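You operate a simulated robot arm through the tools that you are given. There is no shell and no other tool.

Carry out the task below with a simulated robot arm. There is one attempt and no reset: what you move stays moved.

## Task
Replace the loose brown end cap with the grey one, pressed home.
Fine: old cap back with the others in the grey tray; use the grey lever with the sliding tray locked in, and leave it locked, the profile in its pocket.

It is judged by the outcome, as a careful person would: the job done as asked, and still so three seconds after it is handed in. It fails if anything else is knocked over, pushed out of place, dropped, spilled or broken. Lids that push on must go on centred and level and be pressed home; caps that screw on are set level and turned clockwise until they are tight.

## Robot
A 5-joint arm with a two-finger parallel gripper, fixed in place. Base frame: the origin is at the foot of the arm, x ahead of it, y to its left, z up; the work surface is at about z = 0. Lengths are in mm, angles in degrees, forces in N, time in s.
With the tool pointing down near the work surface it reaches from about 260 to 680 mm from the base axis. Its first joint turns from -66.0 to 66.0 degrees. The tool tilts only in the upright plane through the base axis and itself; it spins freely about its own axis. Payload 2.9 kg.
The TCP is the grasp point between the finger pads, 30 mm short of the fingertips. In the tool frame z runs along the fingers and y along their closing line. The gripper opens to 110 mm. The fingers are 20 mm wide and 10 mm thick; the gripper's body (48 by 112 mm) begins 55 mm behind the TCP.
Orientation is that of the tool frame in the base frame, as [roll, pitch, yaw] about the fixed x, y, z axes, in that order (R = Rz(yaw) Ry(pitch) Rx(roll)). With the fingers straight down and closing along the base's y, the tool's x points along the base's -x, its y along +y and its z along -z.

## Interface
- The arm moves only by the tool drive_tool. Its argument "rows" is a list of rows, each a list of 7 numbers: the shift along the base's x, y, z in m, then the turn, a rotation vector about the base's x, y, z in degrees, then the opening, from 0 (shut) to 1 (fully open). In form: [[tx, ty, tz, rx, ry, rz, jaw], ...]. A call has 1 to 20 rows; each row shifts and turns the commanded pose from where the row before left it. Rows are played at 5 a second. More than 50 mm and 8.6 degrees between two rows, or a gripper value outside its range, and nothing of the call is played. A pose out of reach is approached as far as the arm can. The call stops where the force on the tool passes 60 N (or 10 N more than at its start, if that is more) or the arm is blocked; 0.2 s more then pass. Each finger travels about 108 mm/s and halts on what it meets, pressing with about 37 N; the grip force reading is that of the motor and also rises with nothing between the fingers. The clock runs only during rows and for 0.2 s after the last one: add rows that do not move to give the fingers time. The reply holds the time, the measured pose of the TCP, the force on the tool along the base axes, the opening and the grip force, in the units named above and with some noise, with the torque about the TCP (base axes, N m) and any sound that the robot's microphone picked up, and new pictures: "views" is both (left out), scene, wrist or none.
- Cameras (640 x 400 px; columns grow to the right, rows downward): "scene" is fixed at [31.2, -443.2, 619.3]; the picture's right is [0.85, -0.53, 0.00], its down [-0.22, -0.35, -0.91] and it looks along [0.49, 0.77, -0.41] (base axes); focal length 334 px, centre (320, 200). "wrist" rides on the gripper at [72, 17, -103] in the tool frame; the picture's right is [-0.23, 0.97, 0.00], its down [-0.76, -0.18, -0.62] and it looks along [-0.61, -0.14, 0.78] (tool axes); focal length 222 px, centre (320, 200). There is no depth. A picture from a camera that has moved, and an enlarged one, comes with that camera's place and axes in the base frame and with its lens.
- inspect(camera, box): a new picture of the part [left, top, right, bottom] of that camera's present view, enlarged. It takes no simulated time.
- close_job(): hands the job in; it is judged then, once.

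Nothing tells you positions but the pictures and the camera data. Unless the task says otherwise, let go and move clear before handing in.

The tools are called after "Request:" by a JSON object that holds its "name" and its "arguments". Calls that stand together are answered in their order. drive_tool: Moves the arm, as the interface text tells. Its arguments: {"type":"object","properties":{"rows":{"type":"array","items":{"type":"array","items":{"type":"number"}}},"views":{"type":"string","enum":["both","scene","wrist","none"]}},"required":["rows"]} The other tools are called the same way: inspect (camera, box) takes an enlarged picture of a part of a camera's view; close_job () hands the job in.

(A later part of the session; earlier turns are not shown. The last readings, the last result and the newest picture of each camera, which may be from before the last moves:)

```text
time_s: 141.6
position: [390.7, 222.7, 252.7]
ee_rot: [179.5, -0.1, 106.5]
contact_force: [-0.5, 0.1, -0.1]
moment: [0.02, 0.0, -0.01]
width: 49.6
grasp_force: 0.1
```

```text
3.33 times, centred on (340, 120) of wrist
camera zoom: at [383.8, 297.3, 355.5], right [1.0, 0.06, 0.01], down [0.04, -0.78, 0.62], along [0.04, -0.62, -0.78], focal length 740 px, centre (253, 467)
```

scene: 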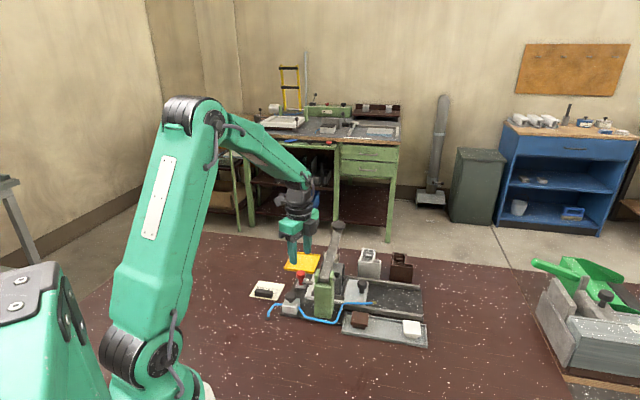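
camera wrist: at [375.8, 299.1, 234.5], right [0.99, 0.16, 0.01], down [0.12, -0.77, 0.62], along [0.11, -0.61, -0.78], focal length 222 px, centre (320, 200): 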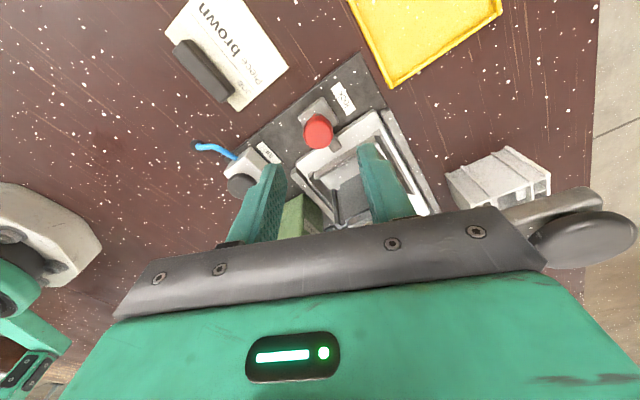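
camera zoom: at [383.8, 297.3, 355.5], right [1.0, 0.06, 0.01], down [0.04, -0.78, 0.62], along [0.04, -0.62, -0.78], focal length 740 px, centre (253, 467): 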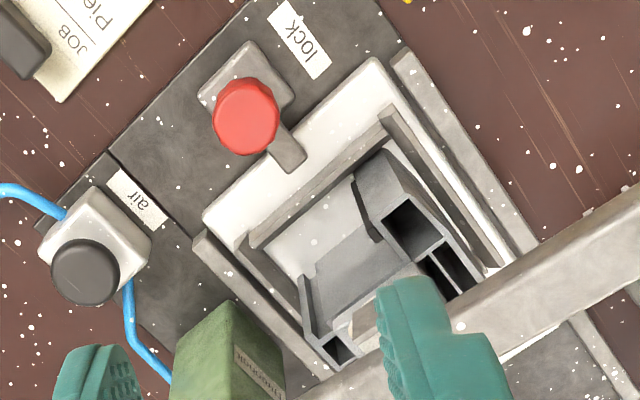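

The latch arm is closed again and the tray is at its stop (the pocket centre is directly under the lever, so this is the in position). I'll return to the tray knob, pull only lightly, and check whether the tray springs back when let go.

Request:
{"name": "drive_tool", "arguments": {"rows": [[0.00465, -0.00455, 0, 0, 0, 8.34, 0.5], [0.00465, -0.00455, 0, 0, 0, 8.34, 0.5], [0.00465, -0.00455, 0, 0, 0, 8.34, 0.5], [0.00465, -0.00455, 0, 0, 0, 8.34, 0.5], [0.00465, -0.00455, 0, 0, 0, 8.34, 0.5], [0.00465, -0.00455, 0, 0, 0, 8.34, 0.5], [0.00465, -0.00455, 0, 0, 0, 8.34, 0.5], [0.00465, -0.00455, 0, 0, 0, 8.34, 0.5], [0.00465, -0.00455, 0, 0, 0, 8.34, 0.5], [0.00465, -0.00455, 0, 0, 0, 8.34, 0.5], [0.00465, -0.00455, 0, 0, 0, 8.34, 0.5], [0.00465, -0.00455, 0, 0, 0, 8.34, 0.5], [0.00465, -0.00455, 0, 0, 0, 8.34, 0.5], [0.00465, -0.00455, 0, 0, 0, 8.34, 0.5], [0.00465, -0.00455, 0, 0, 0, 8.34, 0.5]], "views": "none"}}

Request:
{"name": "drive_tool", "arguments": {"rows": [[0.00465, -0.00455, 0, 0, 0, 8.34, 0.5], [0.00465, -0.00455, 0, 0, 0, 8.34, 0.5], [0.00465, -0.00455, 0, 0, 0, 8.34, 0.5], [0.00465, -0.00455, 0, 0, 0, 8.34, 0.5], [0.00465, -0.00455, 0, 0, 0, 8.34, 0.5], [0.00465, -0.00455, 0, 0, 0, 8.34, 0.5], [0.00465, -0.00455, 0, 0, 0, 8.34, 0.5], [0.00465, -0.00455, 0, 0, 0, 8.34, 0.5], [0.00465, -0.00455, 0, 0, 0, 8.34, 0.5], [0.00465, -0.00455, 0, 0, 0, 8.34, 0.5], [0, 0, -0.04, 0, 0, 0, 0.5], [0, 0, -0.04, 0, 0, 0, 0.5], [0, 0, -0.03, 0, 0, 0, 0.5], [0, 0, 0, 0, 0, 0, 0.5]], "views": "wrist"}}

Request:
{"name": "inspect", "arguments": {"camera": "wrist", "box": [240, 90, 400, 200]}}

```text
time_s: 144.8
position: [459.3, 156.8, 252.7]
ee_rot: [179.8, -0.5, -128.0]
contact_force: [-0.1, -0.1, -0.7]
moment: [0.03, -0.02, 0.01]
width: 54.9
grasp_force: 0.1
```

```text
time_s: 147.8
position: [504.9, 111.0, 140.9]
ee_rot: [179.8, 0.1, -45.0]
contact_force: [-0.1, 0.2, 0.4]
moment: [0.0, 0.02, -0.01]
width: 54.9
grasp_force: 0.1
camera wrist: at [543.9, 48.9, 244.4], right [-0.85, -0.53, 0.0], down [-0.41, 0.66, 0.62], along [-0.33, 0.53, -0.78], focal length 222 px, centre (320, 200)
```

wrist: 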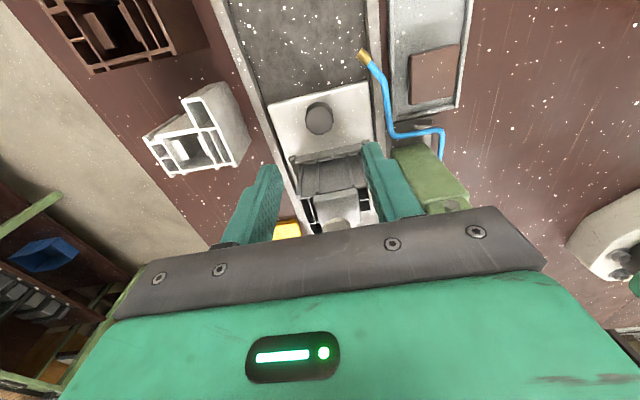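

```text
3.64 times, centred on (320, 145) of wrist
camera zoom: at [543.9, 48.9, 244.4], right [-0.85, -0.53, 0.0], down [-0.41, 0.66, 0.62], along [-0.33, 0.53, -0.78], focal length 808 px, centre (320, 400)
```

zoom: 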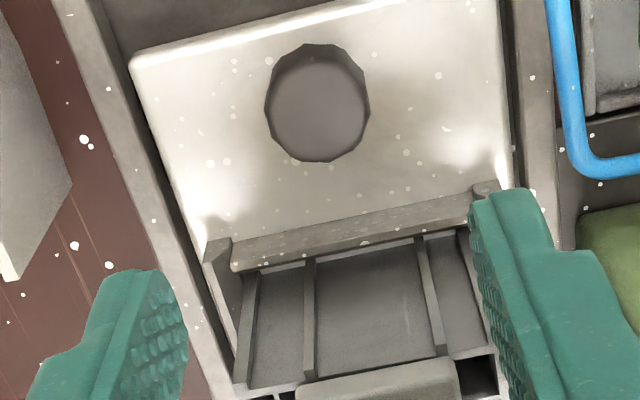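

The knob is a few millimetres further out than the tool axis. Shifting by that, lowering and checking before gripping.

Request:
{"name": "drive_tool", "arguments": {"rows": [[0.0032, -0.0039, -0.04, 0, 0, 0, 0.5], [0, 0, -0.03, 0, 0, 0, 0.5], [0, 0, -0.011, 0, 0, 0, 0.5], [0, 0, 0, 0, 0, 0, 0.5]], "views": "none"}}

Request:
{"name": "inspect", "arguments": {"camera": "wrist", "box": [250, 120, 390, 220]}}

Request:
{"name": "inspect", "arguments": {"camera": "scene", "box": [290, 262, 330, 296]}}

```text
time_s: 148.8
position: [509.0, 107.8, 60.0]
ee_rot: [179.8, 0.1, -45.0]
contact_force: [0.1, 0.0, 0.0]
moment: [-0.01, 0.02, 0.01]
width: 54.8
grasp_force: 0.1
```

```text
4.00 times, centred on (320, 170) of wrist
camera zoom: at [547.3, 44.8, 162.4], right [-0.85, -0.53, 0.0], down [-0.41, 0.66, 0.62], along [-0.33, 0.53, -0.78], focal length 888 px, centre (320, 320)
```

zoom: 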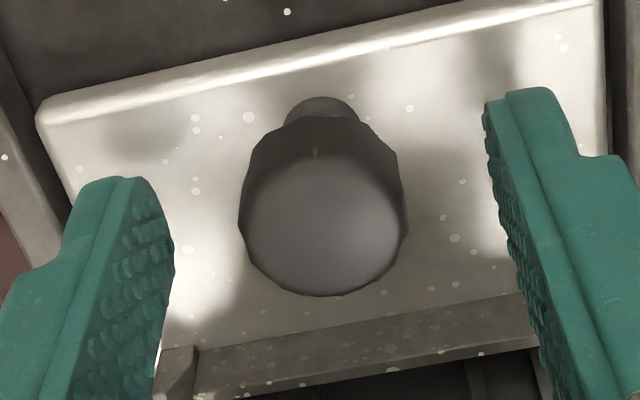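

```text
11.76 times, centred on (310, 279) of scene
camera zoom: at [31.2, -443.2, 619.3], right [0.85, -0.53, 0.0], down [-0.22, -0.35, -0.91], along [0.49, 0.77, -0.41], focal length 3932 px, centre (438, -729)
```

zoom: 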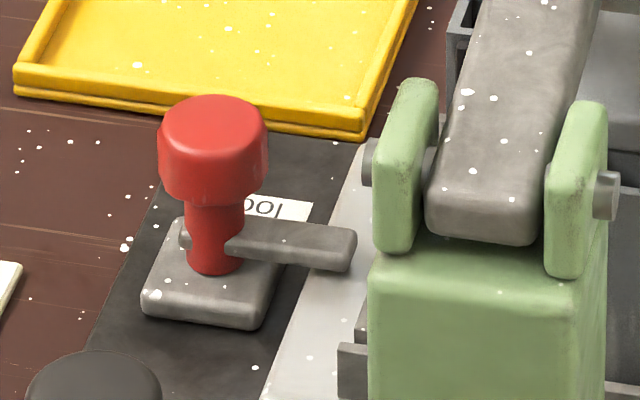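

Well centred, with the tray at its stop. Gripping and pulling back by only 1.5 mm.

Request:
{"name": "drive_tool", "arguments": {"rows": [[0, 0, 0, 0, 0, 0, 0.35], [0, 0, 0, 0, 0, 0, 0.2], [0, 0, 0, 0, 0, 0, 0.15], [0, 0, 0, 0, 0, 0, 0.15]], "views": "none"}}

Request:
{"name": "drive_tool", "arguments": {"rows": [[0.0007, -0.0007, 0, 0, 0, 0, 0.15], [0.0004, -0.0004, 0, 0, 0, 0, 0.15], [0, 0, 0, 0, 0, 0, 0.15]], "views": "none"}}

Request:
{"name": "inspect", "arguments": {"camera": "scene", "box": [290, 262, 330, 296]}}

```text
time_s: 149.8
position: [507.6, 107.8, 58.3]
ee_rot: [179.7, 0.2, -45.0]
contact_force: [-7.8, -9.3, 4.1]
moment: [-0.2, 0.21, -0.04]
width: 25.1
grasp_force: 45.3
```

```text
time_s: 150.6
position: [508.8, 106.9, 60.1]
ee_rot: [179.7, 0.3, -45.0]
contact_force: [-17.5, -10.5, 7.3]
moment: [-0.15, 0.5, 0.04]
width: 25.0
grasp_force: 44.9
```

```text
11.76 times, centred on (310, 279) of scene
camera zoom: at [31.1, -443.2, 619.3], right [0.85, -0.53, 0.0], down [-0.22, -0.35, -0.91], along [0.49, 0.77, -0.41], focal length 3932 px, centre (438, -729)
```

zoom: 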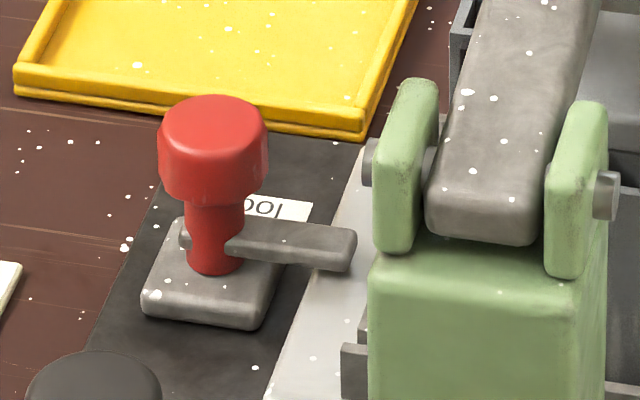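

About 1 mm of movement against 5 N. Now I'll just open the fingers and see whether the tray returns by itself.

Request:
{"name": "drive_tool", "arguments": {"rows": [[0, 0, 0, 0, 0, 0, 0.3], [0, 0, 0, 0, 0, 0, 0.5], [0, 0, 0, 0, 0, 0, 0.5]], "views": "none"}}

Request:
{"name": "inspect", "arguments": {"camera": "scene", "box": [290, 262, 330, 296]}}

```text
time_s: 151.4
position: [509.5, 107.8, 59.9]
ee_rot: [179.8, 0.1, -45.0]
contact_force: [-0.1, 0.5, -1.5]
moment: [0.02, 0.02, 0.0]
width: 54.7
grasp_force: 0.0
```

```text
11.76 times, centred on (310, 279) of scene
camera zoom: at [31.2, -443.2, 619.3], right [0.85, -0.53, 0.0], down [-0.22, -0.35, -0.91], along [0.49, 0.77, -0.41], focal length 3932 px, centre (438, -729)
```

zoom: 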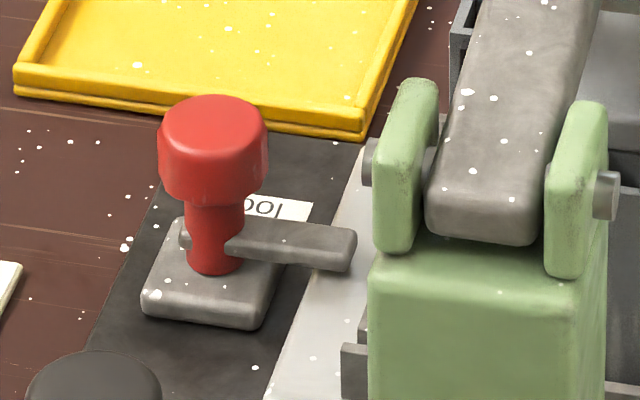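

It stays where I left it rather than springing back, so I need to know which latch position really holds the tray. I'll push the tray fully home with closed fingers, then turn the latch back to its original position and compare the hold there.

Request:
{"name": "drive_tool", "arguments": {"rows": [[0, 0, 0.03, 0, 0, 0, 0.5], [0.012, -0.012, 0.005, 0, 0, 0, 0.3], [0.0095, -0.0085, 0, 0, 0, 0, 0], [0, 0, 0, 0, 0, 0, 0], [0, 0, -0.02, 0, 0, 0, 0], [0, 0, -0.013, 0, 0, 0, 0], [-0.0028, 0.0028, 0, 0, 0, 0, 0], [-0.0021, 0.0021, 0, 0, 0, 0, 0], [0, 0, 0, 0, 0, 0, 0]], "views": "none"}}

Request:
{"name": "inspect", "arguments": {"camera": "scene", "box": [290, 262, 330, 296]}}

Request:
{"name": "inspect", "arguments": {"camera": "scene", "box": [340, 255, 410, 315]}}

```text
time_s: 153.4
position: [527.0, 90.3, 61.8]
ee_rot: [180.0, 0.1, -45.1]
contact_force: [7.9, -9.2, -4.4]
moment: [-0.23, -0.28, 0.03]
width: 0.1
grasp_force: 37.1
```

```text
11.76 times, centred on (310, 279) of scene
camera zoom: at [31.2, -443.2, 619.3], right [0.85, -0.53, 0.0], down [-0.22, -0.35, -0.91], along [0.49, 0.77, -0.41], focal length 3932 px, centre (438, -729)
```

zoom: 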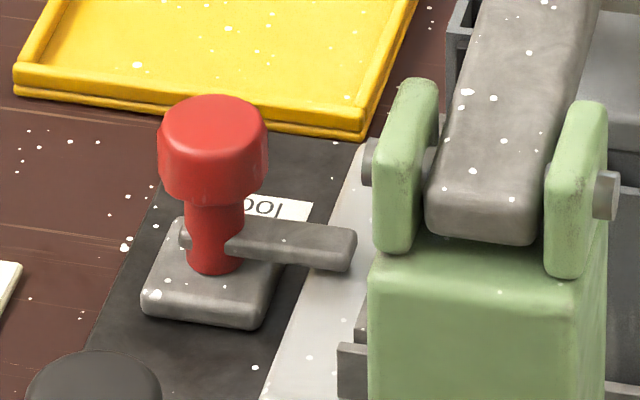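

```text
6.67 times, centred on (375, 285) of scene
camera zoom: at [31.2, -443.2, 619.3], right [0.85, -0.53, 0.0], down [-0.22, -0.35, -0.91], along [0.49, 0.77, -0.41], focal length 2228 px, centre (-47, -367)
```

zoom: 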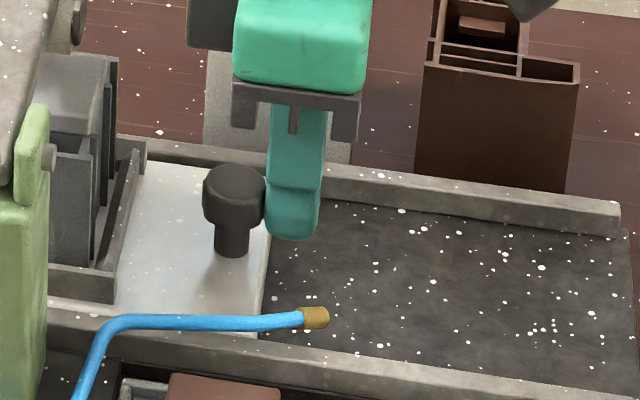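

The tray is back at its stop. A last small push, then retreat and go over to the latch to turn it back to where it started.

Request:
{"name": "drive_tool", "arguments": {"rows": [[-0.0011, 0.0011, 0, 0, 0, 0, 0], [0, 0, 0, 0, 0, 0, 0], [0.002, -0.002, 0, 0, 0, 0, 0], [0.005, -0.005, 0, 0, 0, 0, 0], [0.005, -0.005, 0, 0, 0, 0, 0], [0, 0, 0.04, 0, 0, 0, 0], [0, 0, 0.05, 0, 0, 0, 0], [0, 0, 0.05, 0, 0, 0, 0], [0, 0, 0.05, 0, 0, 0, 0]], "views": "none"}}

Request:
{"name": "drive_tool", "arguments": {"rows": [[-0.006, 0.006, 0, 0, 0, -8.1, 0], [-0.006, 0.006, 0, 0, 0, -8.1, 0], [-0.006, 0.006, 0, 0, 0, -8.1, 0], [-0.006, 0.006, 0, 0, 0, -8.1, 0], [-0.006, 0.006, 0, 0, 0, -8.1, 0], [-0.006, 0.006, 0, 0, 0, -8.1, 0], [-0.006, 0.006, 0, 0, 0, -8.1, 0], [-0.006, 0.006, 0, 0, 0, -8.1, 0], [-0.006, 0.006, 0, 0, 0, -8.1, 0], [-0.006, 0.006, 0, 0, 0, -8.1, 0], [-0.006, 0.006, 0, 0, 0, -8.1, 0], [-0.006, 0.006, 0, 0, 0, -8.1, 0], [-0.006, 0.006, 0, 0, 0, -8.1, 0], [-0.006, 0.006, 0, 0, 0, -8.1, 0], [-0.006, 0.006, 0, 0, 0, -8.1, 0]], "views": "none"}}

```text
time_s: 155.4
position: [536.4, 81.7, 253.5]
ee_rot: [179.8, 0.2, -45.0]
contact_force: [0.2, 0.5, -0.6]
moment: [-0.03, 0.0, 0.02]
width: 0.1
grasp_force: 37.0
```

```text
time_s: 158.6
position: [447.1, 171.6, 251.3]
ee_rot: [179.9, -0.2, -166.7]
contact_force: [-0.2, 0.0, 0.0]
moment: [-0.01, -0.01, 0.01]
width: 0.0
grasp_force: 36.8
```

Continuing to the latch and lowering over the knob.

Request:
{"name": "drive_tool", "arguments": {"rows": [[-0.0058, 0.0054, 0, 0, 0, -8.1, 0.1], [-0.0058, 0.0054, 0, 0, 0, -8.1, 0.2], [-0.0058, 0.0054, 0, 0, 0, -8.1, 0.4], [-0.0058, 0.0054, 0, 0, 0, -8.1, 0.45], [-0.0058, 0.0054, 0, 0, 0, -8.1, 0.45], [-0.0058, 0.0054, 0, 0, 0, -8.1, 0.45], [-0.0058, 0.0054, 0, 0, 0, -8.1, 0.45], [-0.0058, 0.0054, 0, 0, 0, -8.1, 0.45], [-0.0058, 0.0054, 0, 0, 0, -8.1, 0.45], [-0.0058, 0.0054, 0, 0, 0, -8.1, 0.45], [0, 0, -0.045, 0, 0, 0, 0.45], [0, 0, -0.045, 0, 0, 0, 0.45], [0, 0, -0.03, 0, 0, 0, 0.45], [0, 0, 0, 0, 0, 0, 0.45]], "views": "wrist"}}

Request:
{"name": "inspect", "arguments": {"camera": "wrist", "box": [240, 90, 400, 200]}}

```text
time_s: 161.6
position: [388.6, 223.9, 131.8]
ee_rot: [179.4, -0.1, 112.5]
contact_force: [0.3, 0.2, 0.4]
moment: [-0.03, -0.02, -0.01]
width: 49.6
grasp_force: 0.1
camera wrist: at [375.1, 296.8, 234.1], right [0.99, 0.16, 0.01], down [0.12, -0.77, 0.62], along [0.11, -0.61, -0.78], focal length 222 px, centre (320, 200)
```

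wrist: 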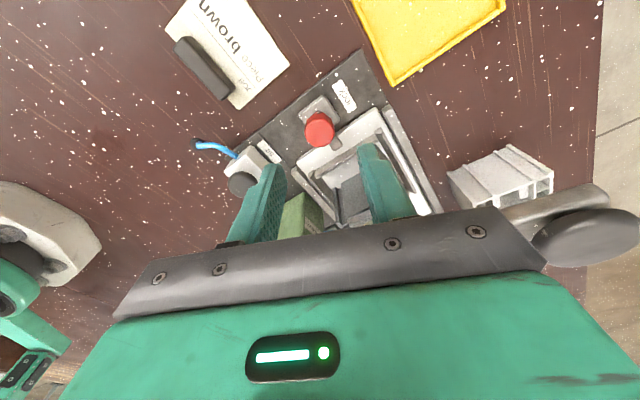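

```text
3.64 times, centred on (320, 145) of wrist
camera zoom: at [375.1, 296.8, 234.1], right [0.99, 0.16, 0.01], down [0.12, -0.77, 0.62], along [0.11, -0.61, -0.78], focal length 808 px, centre (320, 400)
```

zoom: 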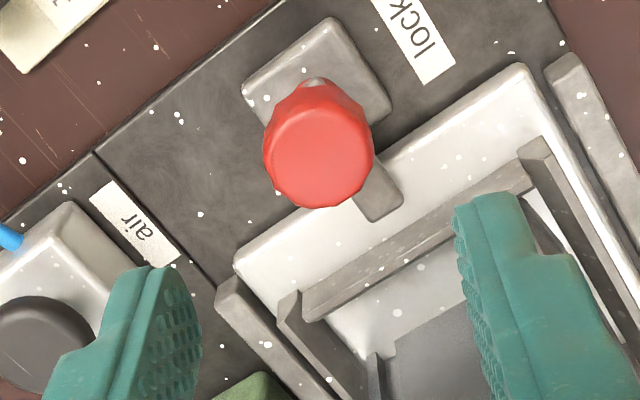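

Centred over the knob. Lowering, gripping, and turning it counter-clockwise in two strokes to its original position.

Request:
{"name": "drive_tool", "arguments": {"rows": [[0, 0, -0.03, 0, 0, 0, 0.45], [0, 0, -0.02, 0, 0, 0, 0.45], [0, 0, -0.0128, 0, 0, 0, 0.45], [0, 0, 0, 0, 0, 0, 0.3], [0, 0, 0, 0, 0, 0, 0.15], [0, 0, 0, 0, 0, 0, 0.15], [0, 0, 0, 0, 0, 6, 0.15], [0, 0, 0, 0, 0, 6, 0.15], [0, 0, 0, 0, 0, 6, 0.15], [0, 0, 0, 0, 0, 6, 0.15], [0, 0, 0, 0, 0, 6, 0.15], [0, 0, 0, 0, 0, 6, 0.15], [0, 0, 0, 0, 0, 6, 0.15], [0, 0, 0, 0, 0, 4, 0.15], [0, 0, 0, 0, 0, 0, 0.15]], "views": "none"}}

Request:
{"name": "drive_tool", "arguments": {"rows": [[0, 0, 0, 0, 0, 0, 0.3], [0, 0, 0, 0, 0, 0, 0.4], [0, 0, 0, 0, 0, 0, 0.4], [0, 0, 0, 0, 0, -7.6, 0.4], [0, 0, 0, 0, 0, -7.6, 0.4], [0, 0, 0, 0, 0, -7.6, 0.4], [0, 0, 0, 0, 0, -7.6, 0.4], [0, 0, 0, 0, 0, -7.6, 0.4], [0, 0, 0, 0, 0, -7.6, 0.4], [0, 0, 0, 0, 0, 0, 0.4]], "views": "none"}}

Request:
{"name": "inspect", "arguments": {"camera": "wrist", "box": [240, 100, 400, 210]}}

```text
time_s: 164.8
position: [390.5, 225.5, 67.8]
ee_rot: [179.6, 0.4, 158.6]
contact_force: [20.6, 15.3, -30.9]
moment: [0.29, -0.34, -0.04]
width: 25.5
grasp_force: 45.5
```

```text
time_s: 167.0
position: [389.1, 224.8, 69.2]
ee_rot: [179.5, -0.1, 112.8]
contact_force: [0.1, 0.1, -0.9]
moment: [0.02, -0.01, 0.02]
width: 43.9
grasp_force: 0.0
```

```text
3.64 times, centred on (320, 155) of wrist
camera zoom: at [374.7, 297.3, 172.4], right [0.99, 0.17, 0.01], down [0.13, -0.77, 0.62], along [0.11, -0.61, -0.78], focal length 808 px, centre (320, 364)
```

zoom: 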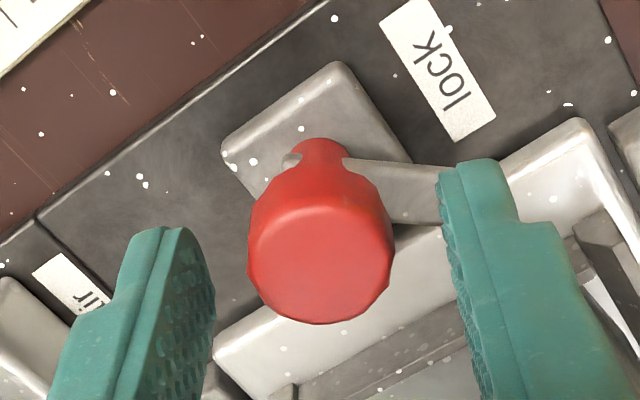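

Half open. Second stroke to bring it all the way back.

Request:
{"name": "drive_tool", "arguments": {"rows": [[0, 0, 0, 0, 0, 0, 0.25], [0, 0, 0, 0, 0, 0, 0.15], [0, 0, 0, 0, 0, 0, 0.15], [0, 0, 0, 0, 0, 6, 0.15], [0, 0, 0, 0, 0, 6, 0.15], [0, 0, 0, 0, 0, 6, 0.15], [0, 0, 0, 0, 0, 6, 0.15], [0, 0, 0, 0, 0, 6, 0.15], [0, 0, 0, 0, 0, 6, 0.15], [0, 0, 0, 0, 0, 6, 0.15], [0, 0, 0, 0, 0, 2, 0.15], [0, 0, 0, 0, 0, 0, 0.15]], "views": "none"}}

Request:
{"name": "inspect", "arguments": {"camera": "wrist", "box": [240, 100, 400, 210]}}

Request:
{"name": "inspect", "arguments": {"camera": "scene", "box": [290, 262, 330, 296]}}

```text
time_s: 169.6
position: [389.5, 225.7, 68.8]
ee_rot: [179.6, 0.3, 157.0]
contact_force: [14.9, 14.2, -11.0]
moment: [0.36, -0.46, -0.36]
width: 25.5
grasp_force: 45.3
```

```text
3.64 times, centred on (320, 155) of wrist
camera zoom: at [328.3, 268.8, 172.2], right [0.59, 0.81, 0.01], down [0.63, -0.46, 0.63], along [0.51, -0.36, -0.78], focal length 808 px, centre (320, 364)
```

zoom: 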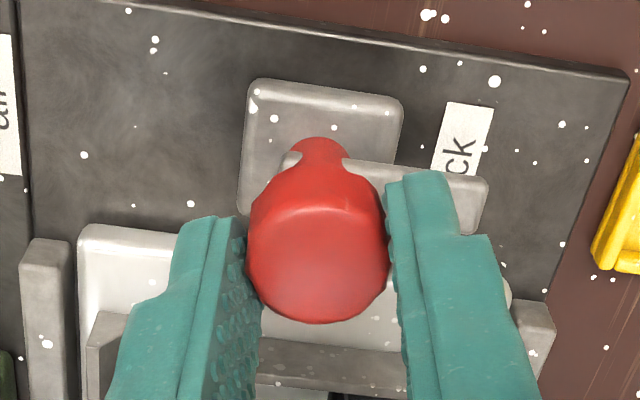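

```text
11.76 times, centred on (310, 279) of scene
camera zoom: at [31.2, -443.2, 619.4], right [0.85, -0.53, 0.0], down [-0.22, -0.35, -0.91], along [0.49, 0.77, -0.41], focal length 3932 px, centre (438, -729)
```

zoom: 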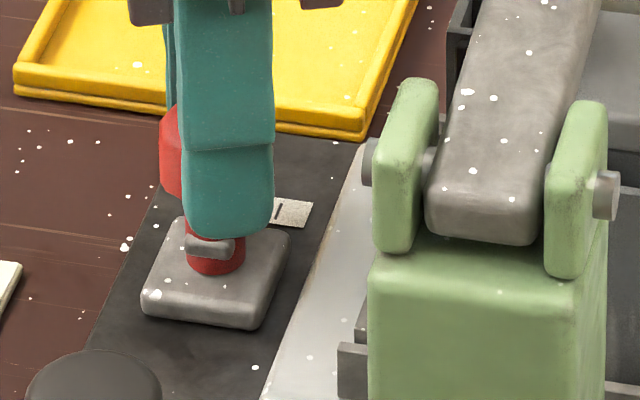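

The latch is at its original end stop (−0.36 N·m). Releasing it and going to the tray knob for the comparison tug.

Request:
{"name": "drive_tool", "arguments": {"rows": [[0, 0, 0, 0, 0, -2, 0.15], [0, 0, 0, 0, 0, 0, 0.3], [0, 0, 0, 0, 0, 0, 0.45], [0, 0, 0, 0, 0, 0, 0.45], [0, 0, 0.02, 0, 0, 0, 0.45], [0, 0, 0.05, 0, 0, 0, 0.45], [0, 0, 0.05, 0, 0, 0, 0.45], [0, 0, 0.05, 0, 0, 0, 0.45], [0, 0, 0.012, 0, 0, 0, 0.45]], "views": "none"}}

Request:
{"name": "drive_tool", "arguments": {"rows": [[0.0062, -0.006, 0, 0, 0, 8.4, 0.5], [0.0062, -0.006, 0, 0, 0, 8.4, 0.5], [0.0062, -0.006, 0, 0, 0, 8.4, 0.5], [0.0062, -0.006, 0, 0, 0, 8.4, 0.5], [0.0062, -0.006, 0, 0, 0, 8.4, 0.5], [0.0062, -0.006, 0, 0, 0, 8.4, 0.5], [0.0062, -0.006, 0, 0, 0, 8.4, 0.5], [0.0062, -0.006, 0, 0, 0, 8.4, 0.5], [0.0062, -0.006, 0, 0, 0, 8.4, 0.5], [0.0062, -0.006, 0, 0, 0, 8.4, 0.5], [0.0062, -0.006, 0, 0, 0, 8.4, 0.5], [0.0062, -0.006, 0, 0, 0, 8.4, 0.5], [0.0062, -0.006, 0, 0, 0, 8.4, 0.5], [0.0062, -0.006, 0, 0, 0, 8.4, 0.5], [0.0062, -0.006, 0, 0, 0, 8.4, 0.5], [0.0062, -0.006, 0, 0, 0, 8.4, 0.5], [0.0062, -0.006, 0, 0, 0, 8.4, 0.5], [0.0062, -0.006, 0, 0, 0, 8.4, 0.5], [0.0062, -0.006, 0, 0, 0, 8.4, 0.5]], "views": "none"}}

```text
time_s: 171.6
position: [388.6, 224.1, 251.3]
ee_rot: [179.9, 0.2, 154.9]
contact_force: [-0.4, 0.0, 0.1]
moment: [-0.01, 0.0, -0.02]
width: 49.5
grasp_force: 0.0
```

```text
time_s: 175.6
position: [505.4, 110.5, 251.3]
ee_rot: [179.8, 0.2, -45.4]
contact_force: [0.6, 0.8, 0.1]
moment: [-0.02, -0.02, 0.0]
width: 55.0
grasp_force: 0.0
```

Lining up over the knob and lowering.

Request:
{"name": "drive_tool", "arguments": {"rows": [[0.0031, -0.0032, -0.045, 0, 0, 0.4, 0.5], [0, 0, -0.045, 0, 0, 0, 0.5], [0, 0, -0.045, 0, 0, 0, 0.5], [0, 0, -0.035, 0, 0, 0, 0.5], [0, 0, -0.021, 0, 0, 0, 0.5], [0, 0, 0, 0, 0, 0, 0.5]], "views": "none"}}

Request:
{"name": "inspect", "arguments": {"camera": "wrist", "box": [250, 120, 390, 220]}}

Request:
{"name": "inspect", "arguments": {"camera": "scene", "box": [290, 262, 330, 296]}}

```text
time_s: 177.0
position: [508.9, 106.5, 60.6]
ee_rot: [179.8, 0.1, -45.1]
contact_force: [0.6, 0.5, -0.1]
moment: [0.0, 0.01, -0.02]
width: 54.9
grasp_force: 0.1
```

```text
4.00 times, centred on (320, 170) of wrist
camera zoom: at [548.0, 43.9, 162.5], right [-0.85, -0.53, 0.0], down [-0.41, 0.67, 0.62], along [-0.33, 0.53, -0.78], focal length 888 px, centre (320, 320)
```

zoom: 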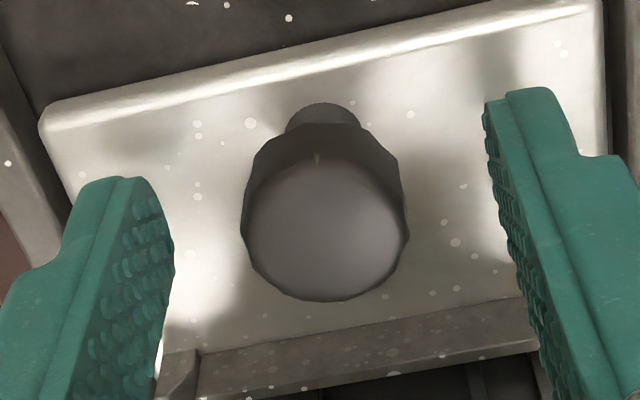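

```text
11.76 times, centred on (310, 279) of scene
camera zoom: at [31.2, -443.2, 619.3], right [0.85, -0.53, 0.0], down [-0.22, -0.35, -0.91], along [0.49, 0.77, -0.41], focal length 3932 px, centre (438, -729)
```

zoom: 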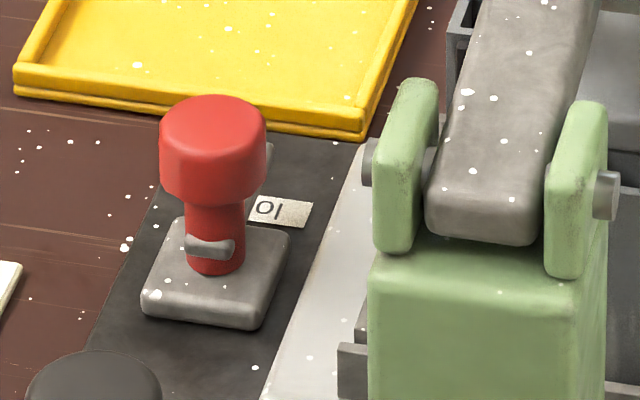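

Everything as it was. Gripping and pulling with the latch open, for comparison.

Request:
{"name": "drive_tool", "arguments": {"rows": [[0, 0, 0, 0, 0, 0, 0.35], [0, 0, 0, 0, 0, 0, 0.2], [0, 0, 0, 0, 0, 0, 0.15], [0, 0, 0, 0, 0, 0, 0.15]], "views": "none"}}

Request:
{"name": "drive_tool", "arguments": {"rows": [[0.0007, -0.0007, 0, 0, 0, 0, 0.15], [0.0007, -0.0007, 0, 0, 0, 0, 0.15], [0.0004, -0.0004, 0, 0, 0, 0, 0.15], [0, 0, 0, 0, 0, 0, 0.15]], "views": "none"}}

Request:
{"name": "inspect", "arguments": {"camera": "scene", "box": [290, 262, 330, 296]}}

```text
time_s: 178.0
position: [508.5, 106.8, 59.6]
ee_rot: [179.7, 0.2, -45.2]
contact_force: [-7.9, -9.9, 3.4]
moment: [-0.23, 0.14, -0.03]
width: 25.2
grasp_force: 45.4
```

```text
time_s: 179.0
position: [511.0, 105.1, 60.0]
ee_rot: [179.5, 0.4, -45.0]
contact_force: [-19.2, -16.4, 8.9]
moment: [-0.5, 0.23, 0.03]
width: 25.5
grasp_force: 44.5
```

```text
11.76 times, centred on (310, 279) of scene
camera zoom: at [31.1, -443.2, 619.3], right [0.85, -0.53, 0.0], down [-0.22, -0.35, -0.91], along [0.49, 0.77, -0.41], focal length 3932 px, centre (438, -729)
```

zoom: 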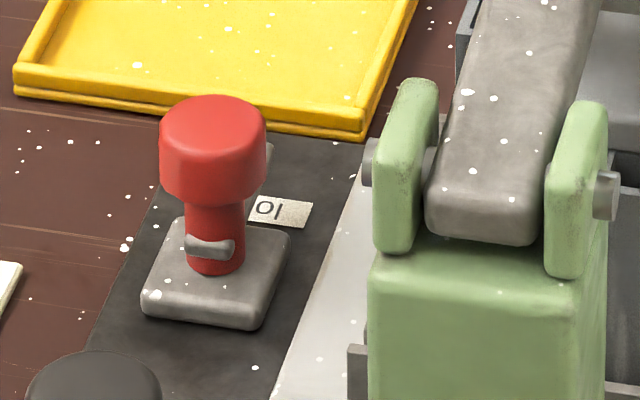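

With the latch open the tray slides at about 2 N, against roughly 10–19 N with it closed, so the turned position (arm over the tray) is the locked one. I'll push the tray back to its stop, let go while still pressing inward, and close the latch again.

Request:
{"name": "drive_tool", "arguments": {"rows": [[-0.0008, -0.0008, 0, 0, 0, 0, 0.15], [-0.0011, 0.0011, 0, 0, 0, 0, 0.15], [-0.0011, 0.0011, 0, 0, 0, 0, 0.15], [-0.0008, 0.0008, 0, 0, 0, 0, 0.15], [0, 0, 0, 0, 0, 0, 0.15]], "views": "none"}}

Request:
{"name": "inspect", "arguments": {"camera": "scene", "box": [290, 262, 330, 296]}}

```text
time_s: 180.2
position: [509.2, 106.2, 59.1]
ee_rot: [179.9, 0.1, -45.1]
contact_force: [7.5, -23.0, -14.2]
moment: [-0.5, -0.18, 0.1]
width: 25.3
grasp_force: 44.8
```

```text
11.76 times, centred on (310, 279) of scene
camera zoom: at [31.3, -443.2, 619.4], right [0.85, -0.53, 0.0], down [-0.22, -0.35, -0.91], along [0.49, 0.77, -0.41], focal length 3932 px, centre (438, -729)
```

zoom: 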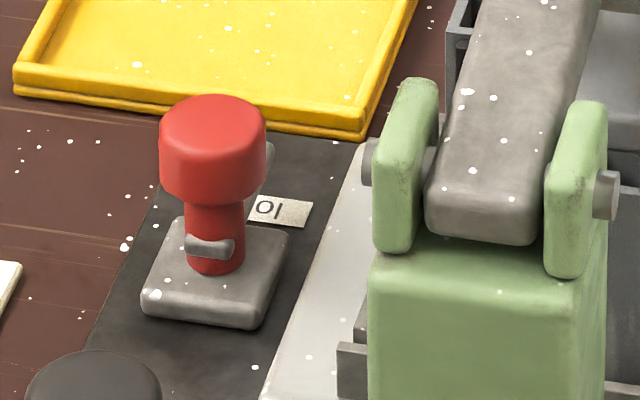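

At the stop with about 22 N inward. Opening the fingers in place, rising, and going to the latch.

Request:
{"name": "drive_tool", "arguments": {"rows": [[0, 0, 0, 0, 0, 0, 0.3], [0, 0, 0, 0, 0, 0, 0.5], [0, 0, 0, 0, 0, 0, 0.5], [0, 0, 0.03, 0, 0, 0, 0.5], [0, 0, 0.05, 0, 0, 0, 0.5], [0, 0, 0.05, 0, 0, 0, 0.5], [0, 0, 0.05, 0, 0, 0, 0.5], [0, 0, 0.012, 0, 0, 0, 0.5]], "views": "none"}}

Request:
{"name": "drive_tool", "arguments": {"rows": [[-0.0062, 0.0062, 0, 0, 0, -8.3, 0.45], [-0.0062, 0.0062, 0, 0, 0, -8.3, 0.45], [-0.0062, 0.0062, 0, 0, 0, -8.3, 0.45], [-0.0062, 0.0062, 0, 0, 0, -8.3, 0.45], [-0.0062, 0.0062, 0, 0, 0, -8.3, 0.45], [-0.0062, 0.0062, 0, 0, 0, -8.3, 0.45], [-0.0062, 0.0062, 0, 0, 0, -8.3, 0.45], [-0.0062, 0.0062, 0, 0, 0, -8.3, 0.45], [-0.0062, 0.0062, 0, 0, 0, -8.3, 0.45], [-0.0062, 0.0062, 0, 0, 0, -8.3, 0.45], [-0.0062, 0.0062, 0, 0, 0, -8.3, 0.45], [-0.0062, 0.0062, 0, 0, 0, -8.3, 0.45], [-0.0062, 0.0062, 0, 0, 0, -8.3, 0.45], [-0.0062, 0.0062, 0, 0, 0, -8.3, 0.45], [-0.0062, 0.0062, 0, 0, 0, -8.3, 0.45], [-0.0062, 0.0062, 0, 0, 0, -8.3, 0.45], [-0.0062, 0.0062, 0, 0, 0, -8.3, 0.45], [-0.0062, 0.0062, 0, 0, 0, -8.3, 0.45], [-0.0062, 0.0062, 0, 0, 0, -8.3, 0.45]], "views": "none"}}

Request:
{"name": "inspect", "arguments": {"camera": "scene", "box": [290, 262, 330, 296]}}

```text
time_s: 182.0
position: [506.9, 107.9, 252.6]
ee_rot: [179.7, 0.2, -45.1]
contact_force: [0.0, 0.7, 0.5]
moment: [0.0, -0.01, 0.03]
width: 55.2
grasp_force: 0.0
```

```text
time_s: 186.0
position: [390.5, 226.1, 253.6]
ee_rot: [179.8, 0.2, 157.1]
contact_force: [-0.2, 0.0, -0.8]
moment: [0.0, 0.0, -0.01]
width: 49.3
grasp_force: 0.1
```

```text
11.76 times, centred on (310, 279) of scene
camera zoom: at [31.2, -443.2, 619.3], right [0.85, -0.53, 0.0], down [-0.22, -0.35, -0.91], along [0.49, 0.77, -0.41], focal length 3932 px, centre (438, -729)
```

zoom: 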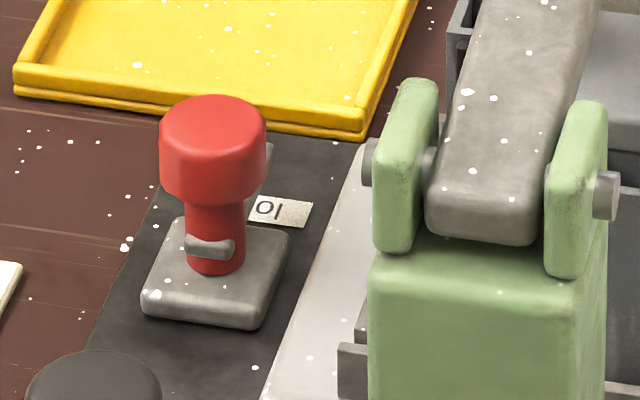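

The tray is at its stop and the latch is open; the tool is above the red knob. Lowering and checking the alignment.

Request:
{"name": "drive_tool", "arguments": {"rows": [[0, 0, -0.045, 0, 0, 0, 0.45], [0, 0, -0.045, 0, 0, 0, 0.45], [0, 0, -0.035, 0, 0, 0, 0.45], [0, 0, 0, 0, 0, 0, 0.45]], "views": "none"}}

Request:
{"name": "inspect", "arguments": {"camera": "wrist", "box": [240, 90, 400, 200]}}

```text
time_s: 187.0
position: [390.5, 225.2, 128.2]
ee_rot: [179.8, 0.2, 157.2]
contact_force: [0.1, 0.6, -1.2]
moment: [-0.01, 0.01, -0.03]
width: 49.6
grasp_force: 0.1
```

```text
3.64 times, centred on (320, 145) of wrist
camera zoom: at [329.0, 269.1, 230.3], right [0.59, 0.81, 0.0], down [0.63, -0.46, 0.62], along [0.51, -0.36, -0.78], focal length 808 px, centre (320, 400)
```

zoom: 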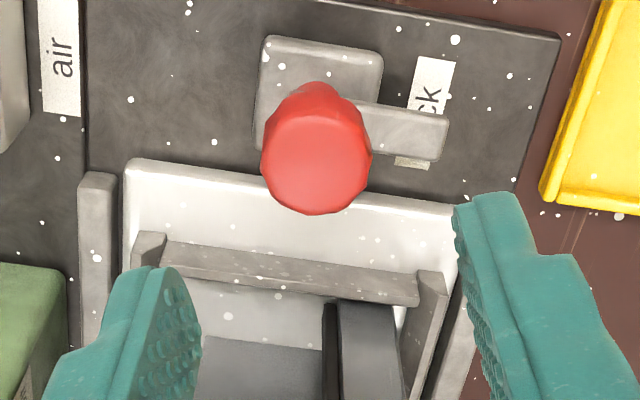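

Centred. Lowering, gripping and turning clockwise, first stroke.

Request:
{"name": "drive_tool", "arguments": {"rows": [[0, 0, -0.03, 0, 0, 0, 0.45], [0, 0, -0.02, 0, 0, 0, 0.45], [0, 0, -0.0095, 0, 0, 0, 0.45], [0, 0, 0, 0, 0, 0, 0.3], [0, 0, 0, 0, 0, 0, 0.15], [0, 0, 0, 0, 0, 0, 0.15], [0, 0, 0, 0, 0, -6, 0.15], [0, 0, 0, 0, 0, -6, 0.15], [0, 0, 0, 0, 0, -6, 0.15], [0, 0, 0, 0, 0, -6, 0.15], [0, 0, 0, 0, 0, -6, 0.15], [0, 0, 0, 0, 0, -6, 0.15], [0, 0, 0, 0, 0, -6, 0.15], [0, 0, 0, 0, 0, -3, 0.15], [0, 0, 0, 0, 0, 0, 0.15]], "views": "none"}}

Request:
{"name": "drive_tool", "arguments": {"rows": [[0, 0, 0, 0, 0, 0, 0.3], [0, 0, 0, 0, 0, 0, 0.4], [0, 0, 0, 0, 0, 0, 0.4], [0, 0, 0, 0, 0, 7.5, 0.4], [0, 0, 0, 0, 0, 7.5, 0.4], [0, 0, 0, 0, 0, 7.5, 0.4], [0, 0, 0, 0, 0, 7.5, 0.4], [0, 0, 0, 0, 0, 7.5, 0.4], [0, 0, 0, 0, 0, 7.5, 0.4], [0, 0, 0, 0, 0, 0, 0.4]], "views": "none"}}

Request:
{"name": "inspect", "arguments": {"camera": "wrist", "box": [240, 100, 400, 210]}}

```text
time_s: 190.2
position: [389.8, 225.7, 66.8]
ee_rot: [179.7, 0.0, 112.2]
contact_force: [-17.4, -7.3, 3.0]
moment: [-0.08, 0.35, 0.0]
width: 25.7
grasp_force: 45.3
```

```text
time_s: 192.4
position: [391.2, 225.5, 67.5]
ee_rot: [179.7, 0.1, 157.3]
contact_force: [0.0, 0.1, 1.0]
moment: [0.04, 0.0, 0.0]
width: 43.9
grasp_force: 0.0
```

```text
3.64 times, centred on (320, 155) of wrist
camera zoom: at [328.6, 268.7, 170.5], right [0.59, 0.81, 0.0], down [0.63, -0.46, 0.62], along [0.51, -0.36, -0.78], focal length 808 px, centre (320, 364)
```

zoom: 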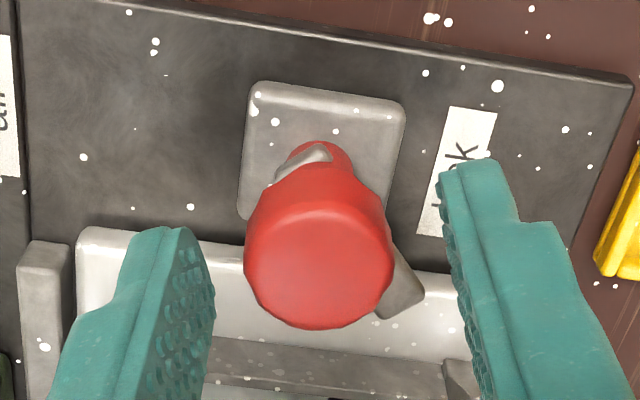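

Half way. Second stroke, ending against the stop.

Request:
{"name": "drive_tool", "arguments": {"rows": [[0, 0, 0, 0, 0, 0, 0.25], [0, 0, 0, 0, 0, 0, 0.15], [0, 0, 0, 0, 0, 0, 0.15], [0, 0, 0, 0, 0, -6, 0.15], [0, 0, 0, 0, 0, -6, 0.15], [0, 0, 0, 0, 0, -6, 0.15], [0, 0, 0, 0, 0, -6, 0.15], [0, 0, 0, 0, 0, -6, 0.15], [0, 0, 0, 0, 0, -6, 0.15], [0, 0, 0, 0, 0, -6, 0.15], [0, 0, 0, 0, 0, 0, 0.15]], "views": "none"}}

Request:
{"name": "inspect", "arguments": {"camera": "scene", "box": [290, 262, 330, 296]}}

```text
time_s: 194.8
position: [390.0, 224.9, 68.2]
ee_rot: [179.7, 0.0, 115.1]
contact_force: [-7.4, -18.9, 13.1]
moment: [-0.43, 0.23, 0.01]
width: 25.3
grasp_force: 44.8
```

```text
11.76 times, centred on (310, 279) of scene
camera zoom: at [31.1, -443.2, 619.3], right [0.85, -0.53, 0.0], down [-0.22, -0.35, -0.91], along [0.49, 0.77, -0.41], focal length 3932 px, centre (438, -729)
```

zoom: 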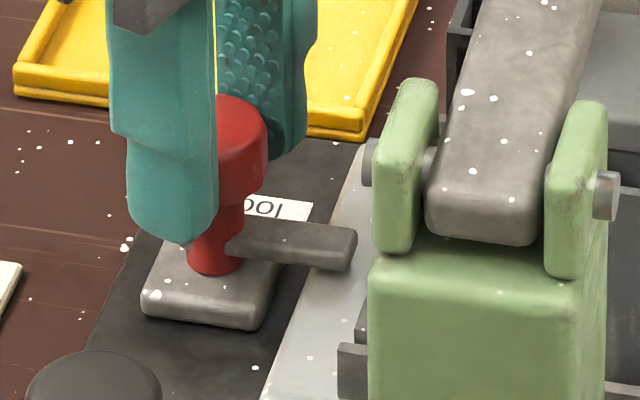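

Nearly there with no stop torque yet. Relaxing side loads and turning the last degrees.

Request:
{"name": "drive_tool", "arguments": {"rows": [[-0.0005, -0.0012, 0.0008, 0, 0, 0, 0.15], [0, 0, 0, 0, 0, -2, 0.15], [0, 0, 0, 0, 0, -2, 0.15], [0, 0, 0, 0, 0, -2, 0.15], [0, 0, 0, 0, 0, 0, 0.15]], "views": "none"}}

Request:
{"name": "drive_tool", "arguments": {"rows": [[0, 0, 0, 0, 0, -2, 0.15], [0, 0, 0, 0, 0, -2, 0.15], [0, 0, 0, 0, 0, 0, 0.15]], "views": "none"}}

```text
time_s: 196.0
position: [388.9, 225.1, 67.5]
ee_rot: [179.5, -0.1, 109.2]
contact_force: [-4.1, 1.1, -17.1]
moment: [0.02, 0.07, 0.34]
width: 25.8
grasp_force: 45.2
```

```text
time_s: 196.8
position: [390.6, 223.9, 67.7]
ee_rot: [179.5, -0.2, 105.2]
contact_force: [-7.1, -1.5, -14.4]
moment: [-0.05, 0.17, 0.55]
width: 25.3
grasp_force: 45.1
```

At the stop with 0.55 N·m. I'll open the fingers right there, rise, and go over to the lever for a press with the tray properly seated and locked.

Request:
{"name": "drive_tool", "arguments": {"rows": [[0, 0, 0, 0, 0, 0, 0.3], [0, 0, 0, 0, 0, 0, 0.45], [0, 0, 0, 0, 0, 0, 0.45], [0, 0, 0.02, 0, 0, 0, 0.45], [0, 0, 0.05, 0, 0, 0, 0.45], [0, 0, 0.05, 0, 0, 0, 0.45], [0, 0, 0.05, 0, 0, 0, 0.3], [0, 0, 0.015, 0, 0, 0, 0.1], [0.032, 0.0035, 0, 0, 0, 8, 0], [0.032, 0.0035, 0, 0, 0, 8, 0], [0.032, 0.0035, 0, 0, 0, 8, 0], [0.031, 0.0035, 0, 0, 0, 8, 0], [0, 0, -0.045, 0, 0, 8, 0], [0, 0, 0, 0, 0, 3, 0]], "views": "wrist"}}

Request:
{"name": "inspect", "arguments": {"camera": "wrist", "box": [250, 110, 390, 210]}}

Request:
{"name": "inspect", "arguments": {"camera": "scene", "box": [285, 215, 375, 315]}}

```text
time_s: 199.8
position: [517.3, 238.4, 208.7]
ee_rot: [179.8, 0.3, 148.3]
contact_force: [0.4, 0.5, -1.5]
moment: [0.0, 0.03, 0.01]
width: 0.0
grasp_force: 37.5
camera wrist: at [463.1, 290.3, 310.8], right [0.71, 0.71, 0.0], down [0.55, -0.55, 0.62], along [0.45, -0.44, -0.78], focal length 222 px, centre (320, 200)
```

wrist: 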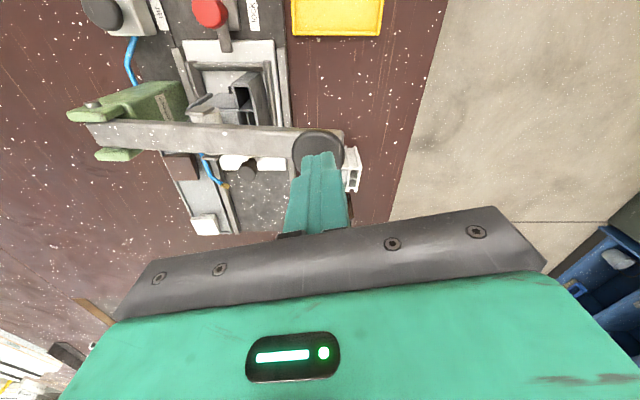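

```text
4.00 times, centred on (320, 160) of wrist
camera zoom: at [463.1, 290.3, 310.8], right [0.71, 0.71, 0.0], down [0.55, -0.55, 0.62], along [0.45, -0.44, -0.78], focal length 888 px, centre (320, 360)
```

zoom: 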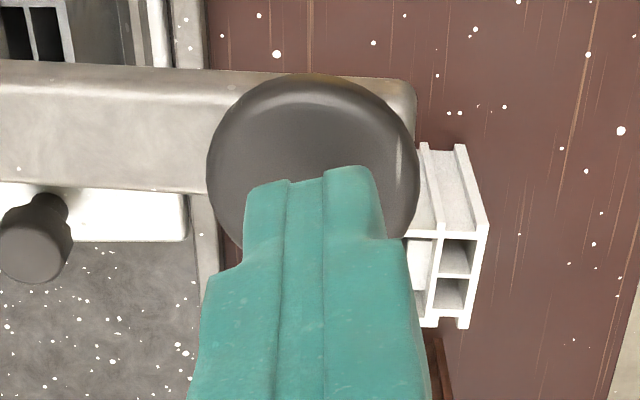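

```text
4.00 times, centred on (330, 265) of scene
camera zoom: at [31.2, -443.2, 619.3], right [0.85, -0.53, 0.0], down [-0.22, -0.35, -0.91], along [0.49, 0.77, -0.41], focal length 1337 px, centre (280, -60)
```

zoom: 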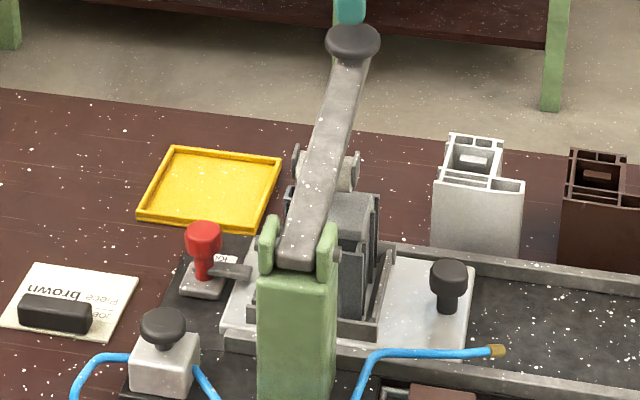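

The latch is closed, the tray is at its stop, and the fingers are over the lever's disc. Pressing down along the arc again.

Request:
{"name": "drive_tool", "arguments": {"rows": [[0, 0, -0.005, 0, 0, 0, 0], [0, 0, -0.005, 0, 0, 0, 0], [0.0003, 0.0003, -0.005, 0, 0, 0, 0], [0.0005, 0.0005, -0.005, 0, 0, 0, 0], [0.0005, 0.0005, -0.005, 0, 0, 0, 0], [0.0005, 0.0005, -0.005, 0, 0, 0, 0], [0.0004, 0.0004, -0.005, 0, 0, 0, 0], [0.0003, 0.0003, -0.004, 0, 0, 0, 0], [0, 0, -0.002, 0, 0, 0, 0], [0, 0, 0, 0, 0, 0, 0]], "views": "none"}}

Request:
{"name": "drive_tool", "arguments": {"rows": [[0, 0, -0.001, 0, 0, 0, 0], [0, 0, -0.001, 0, 0, 0, 0], [0, 0, 0, 0, 0, 0, 0]], "views": "none"}}

```text
time_s: 202.0
position: [519.5, 241.0, 168.3]
ee_rot: [179.8, 0.2, 148.3]
contact_force: [2.7, 0.0, 2.5]
moment: [-0.03, -0.04, -0.04]
width: 0.0
grasp_force: 37.2
```

```text
time_s: 202.8
position: [518.5, 240.6, 166.7]
ee_rot: [179.7, 0.2, 148.2]
contact_force: [0.6, 0.9, 10.0]
moment: [0.06, 0.14, -0.02]
width: 0.0
grasp_force: 37.0
```

Contact with the cap at the same height as before (10 N). Pressing up firmly in stages.

Request:
{"name": "drive_tool", "arguments": {"rows": [[0, 0, -0.001, 0, 0, 0, 0], [0, 0, -0.001, 0, 0, 0, 0], [0, 0, 0, 0, 0, 0, 0]], "views": "none"}}

Request:
{"name": "drive_tool", "arguments": {"rows": [[0, 0, -0.001, 0, 0, 0, 0], [0, 0, -0.001, 0, 0, 0, 0], [0, 0, 0, 0, 0, 0, 0]], "views": "none"}}

Request:
{"name": "drive_tool", "arguments": {"rows": [[0, 0, -0.001, 0, 0, 0, 0], [0, 0, -0.0005, 0, 0, 0, 0], [0, 0, 0, 0, 0, 0, 0]], "views": "none"}}

Request:
{"name": "inspect", "arguments": {"camera": "scene", "box": [336, 267, 348, 277]}}

```text
time_s: 203.6
position: [519.5, 241.8, 164.7]
ee_rot: [179.6, 0.4, 148.2]
contact_force: [-5.5, -1.1, 26.8]
moment: [-0.11, 0.45, 0.01]
width: 0.0
grasp_force: 36.9
```

```text
time_s: 204.4
position: [519.9, 241.4, 165.6]
ee_rot: [179.5, 0.4, 148.2]
contact_force: [-11.8, -3.4, 38.4]
moment: [-0.2, 0.78, 0.05]
width: 0.2
grasp_force: 36.9
```

```text
time_s: 205.2
position: [519.9, 241.2, 164.4]
ee_rot: [179.4, 0.4, 148.2]
contact_force: [-14.7, -3.3, 43.2]
moment: [-0.2, 0.88, -0.02]
width: 0.0
grasp_force: 37.2
```

```text
16.00 times, centred on (342, 272) of scene
camera zoom: at [30.9, -443.3, 619.2], right [0.85, -0.53, 0.0], down [-0.22, -0.35, -0.91], along [0.49, 0.77, -0.41], focal length 5348 px, centre (-32, -952)
```

zoom: 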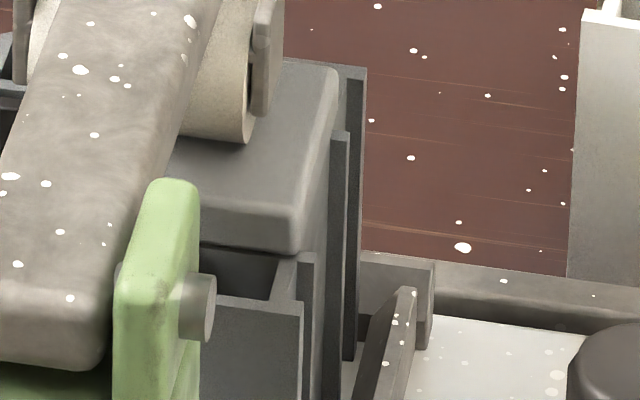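

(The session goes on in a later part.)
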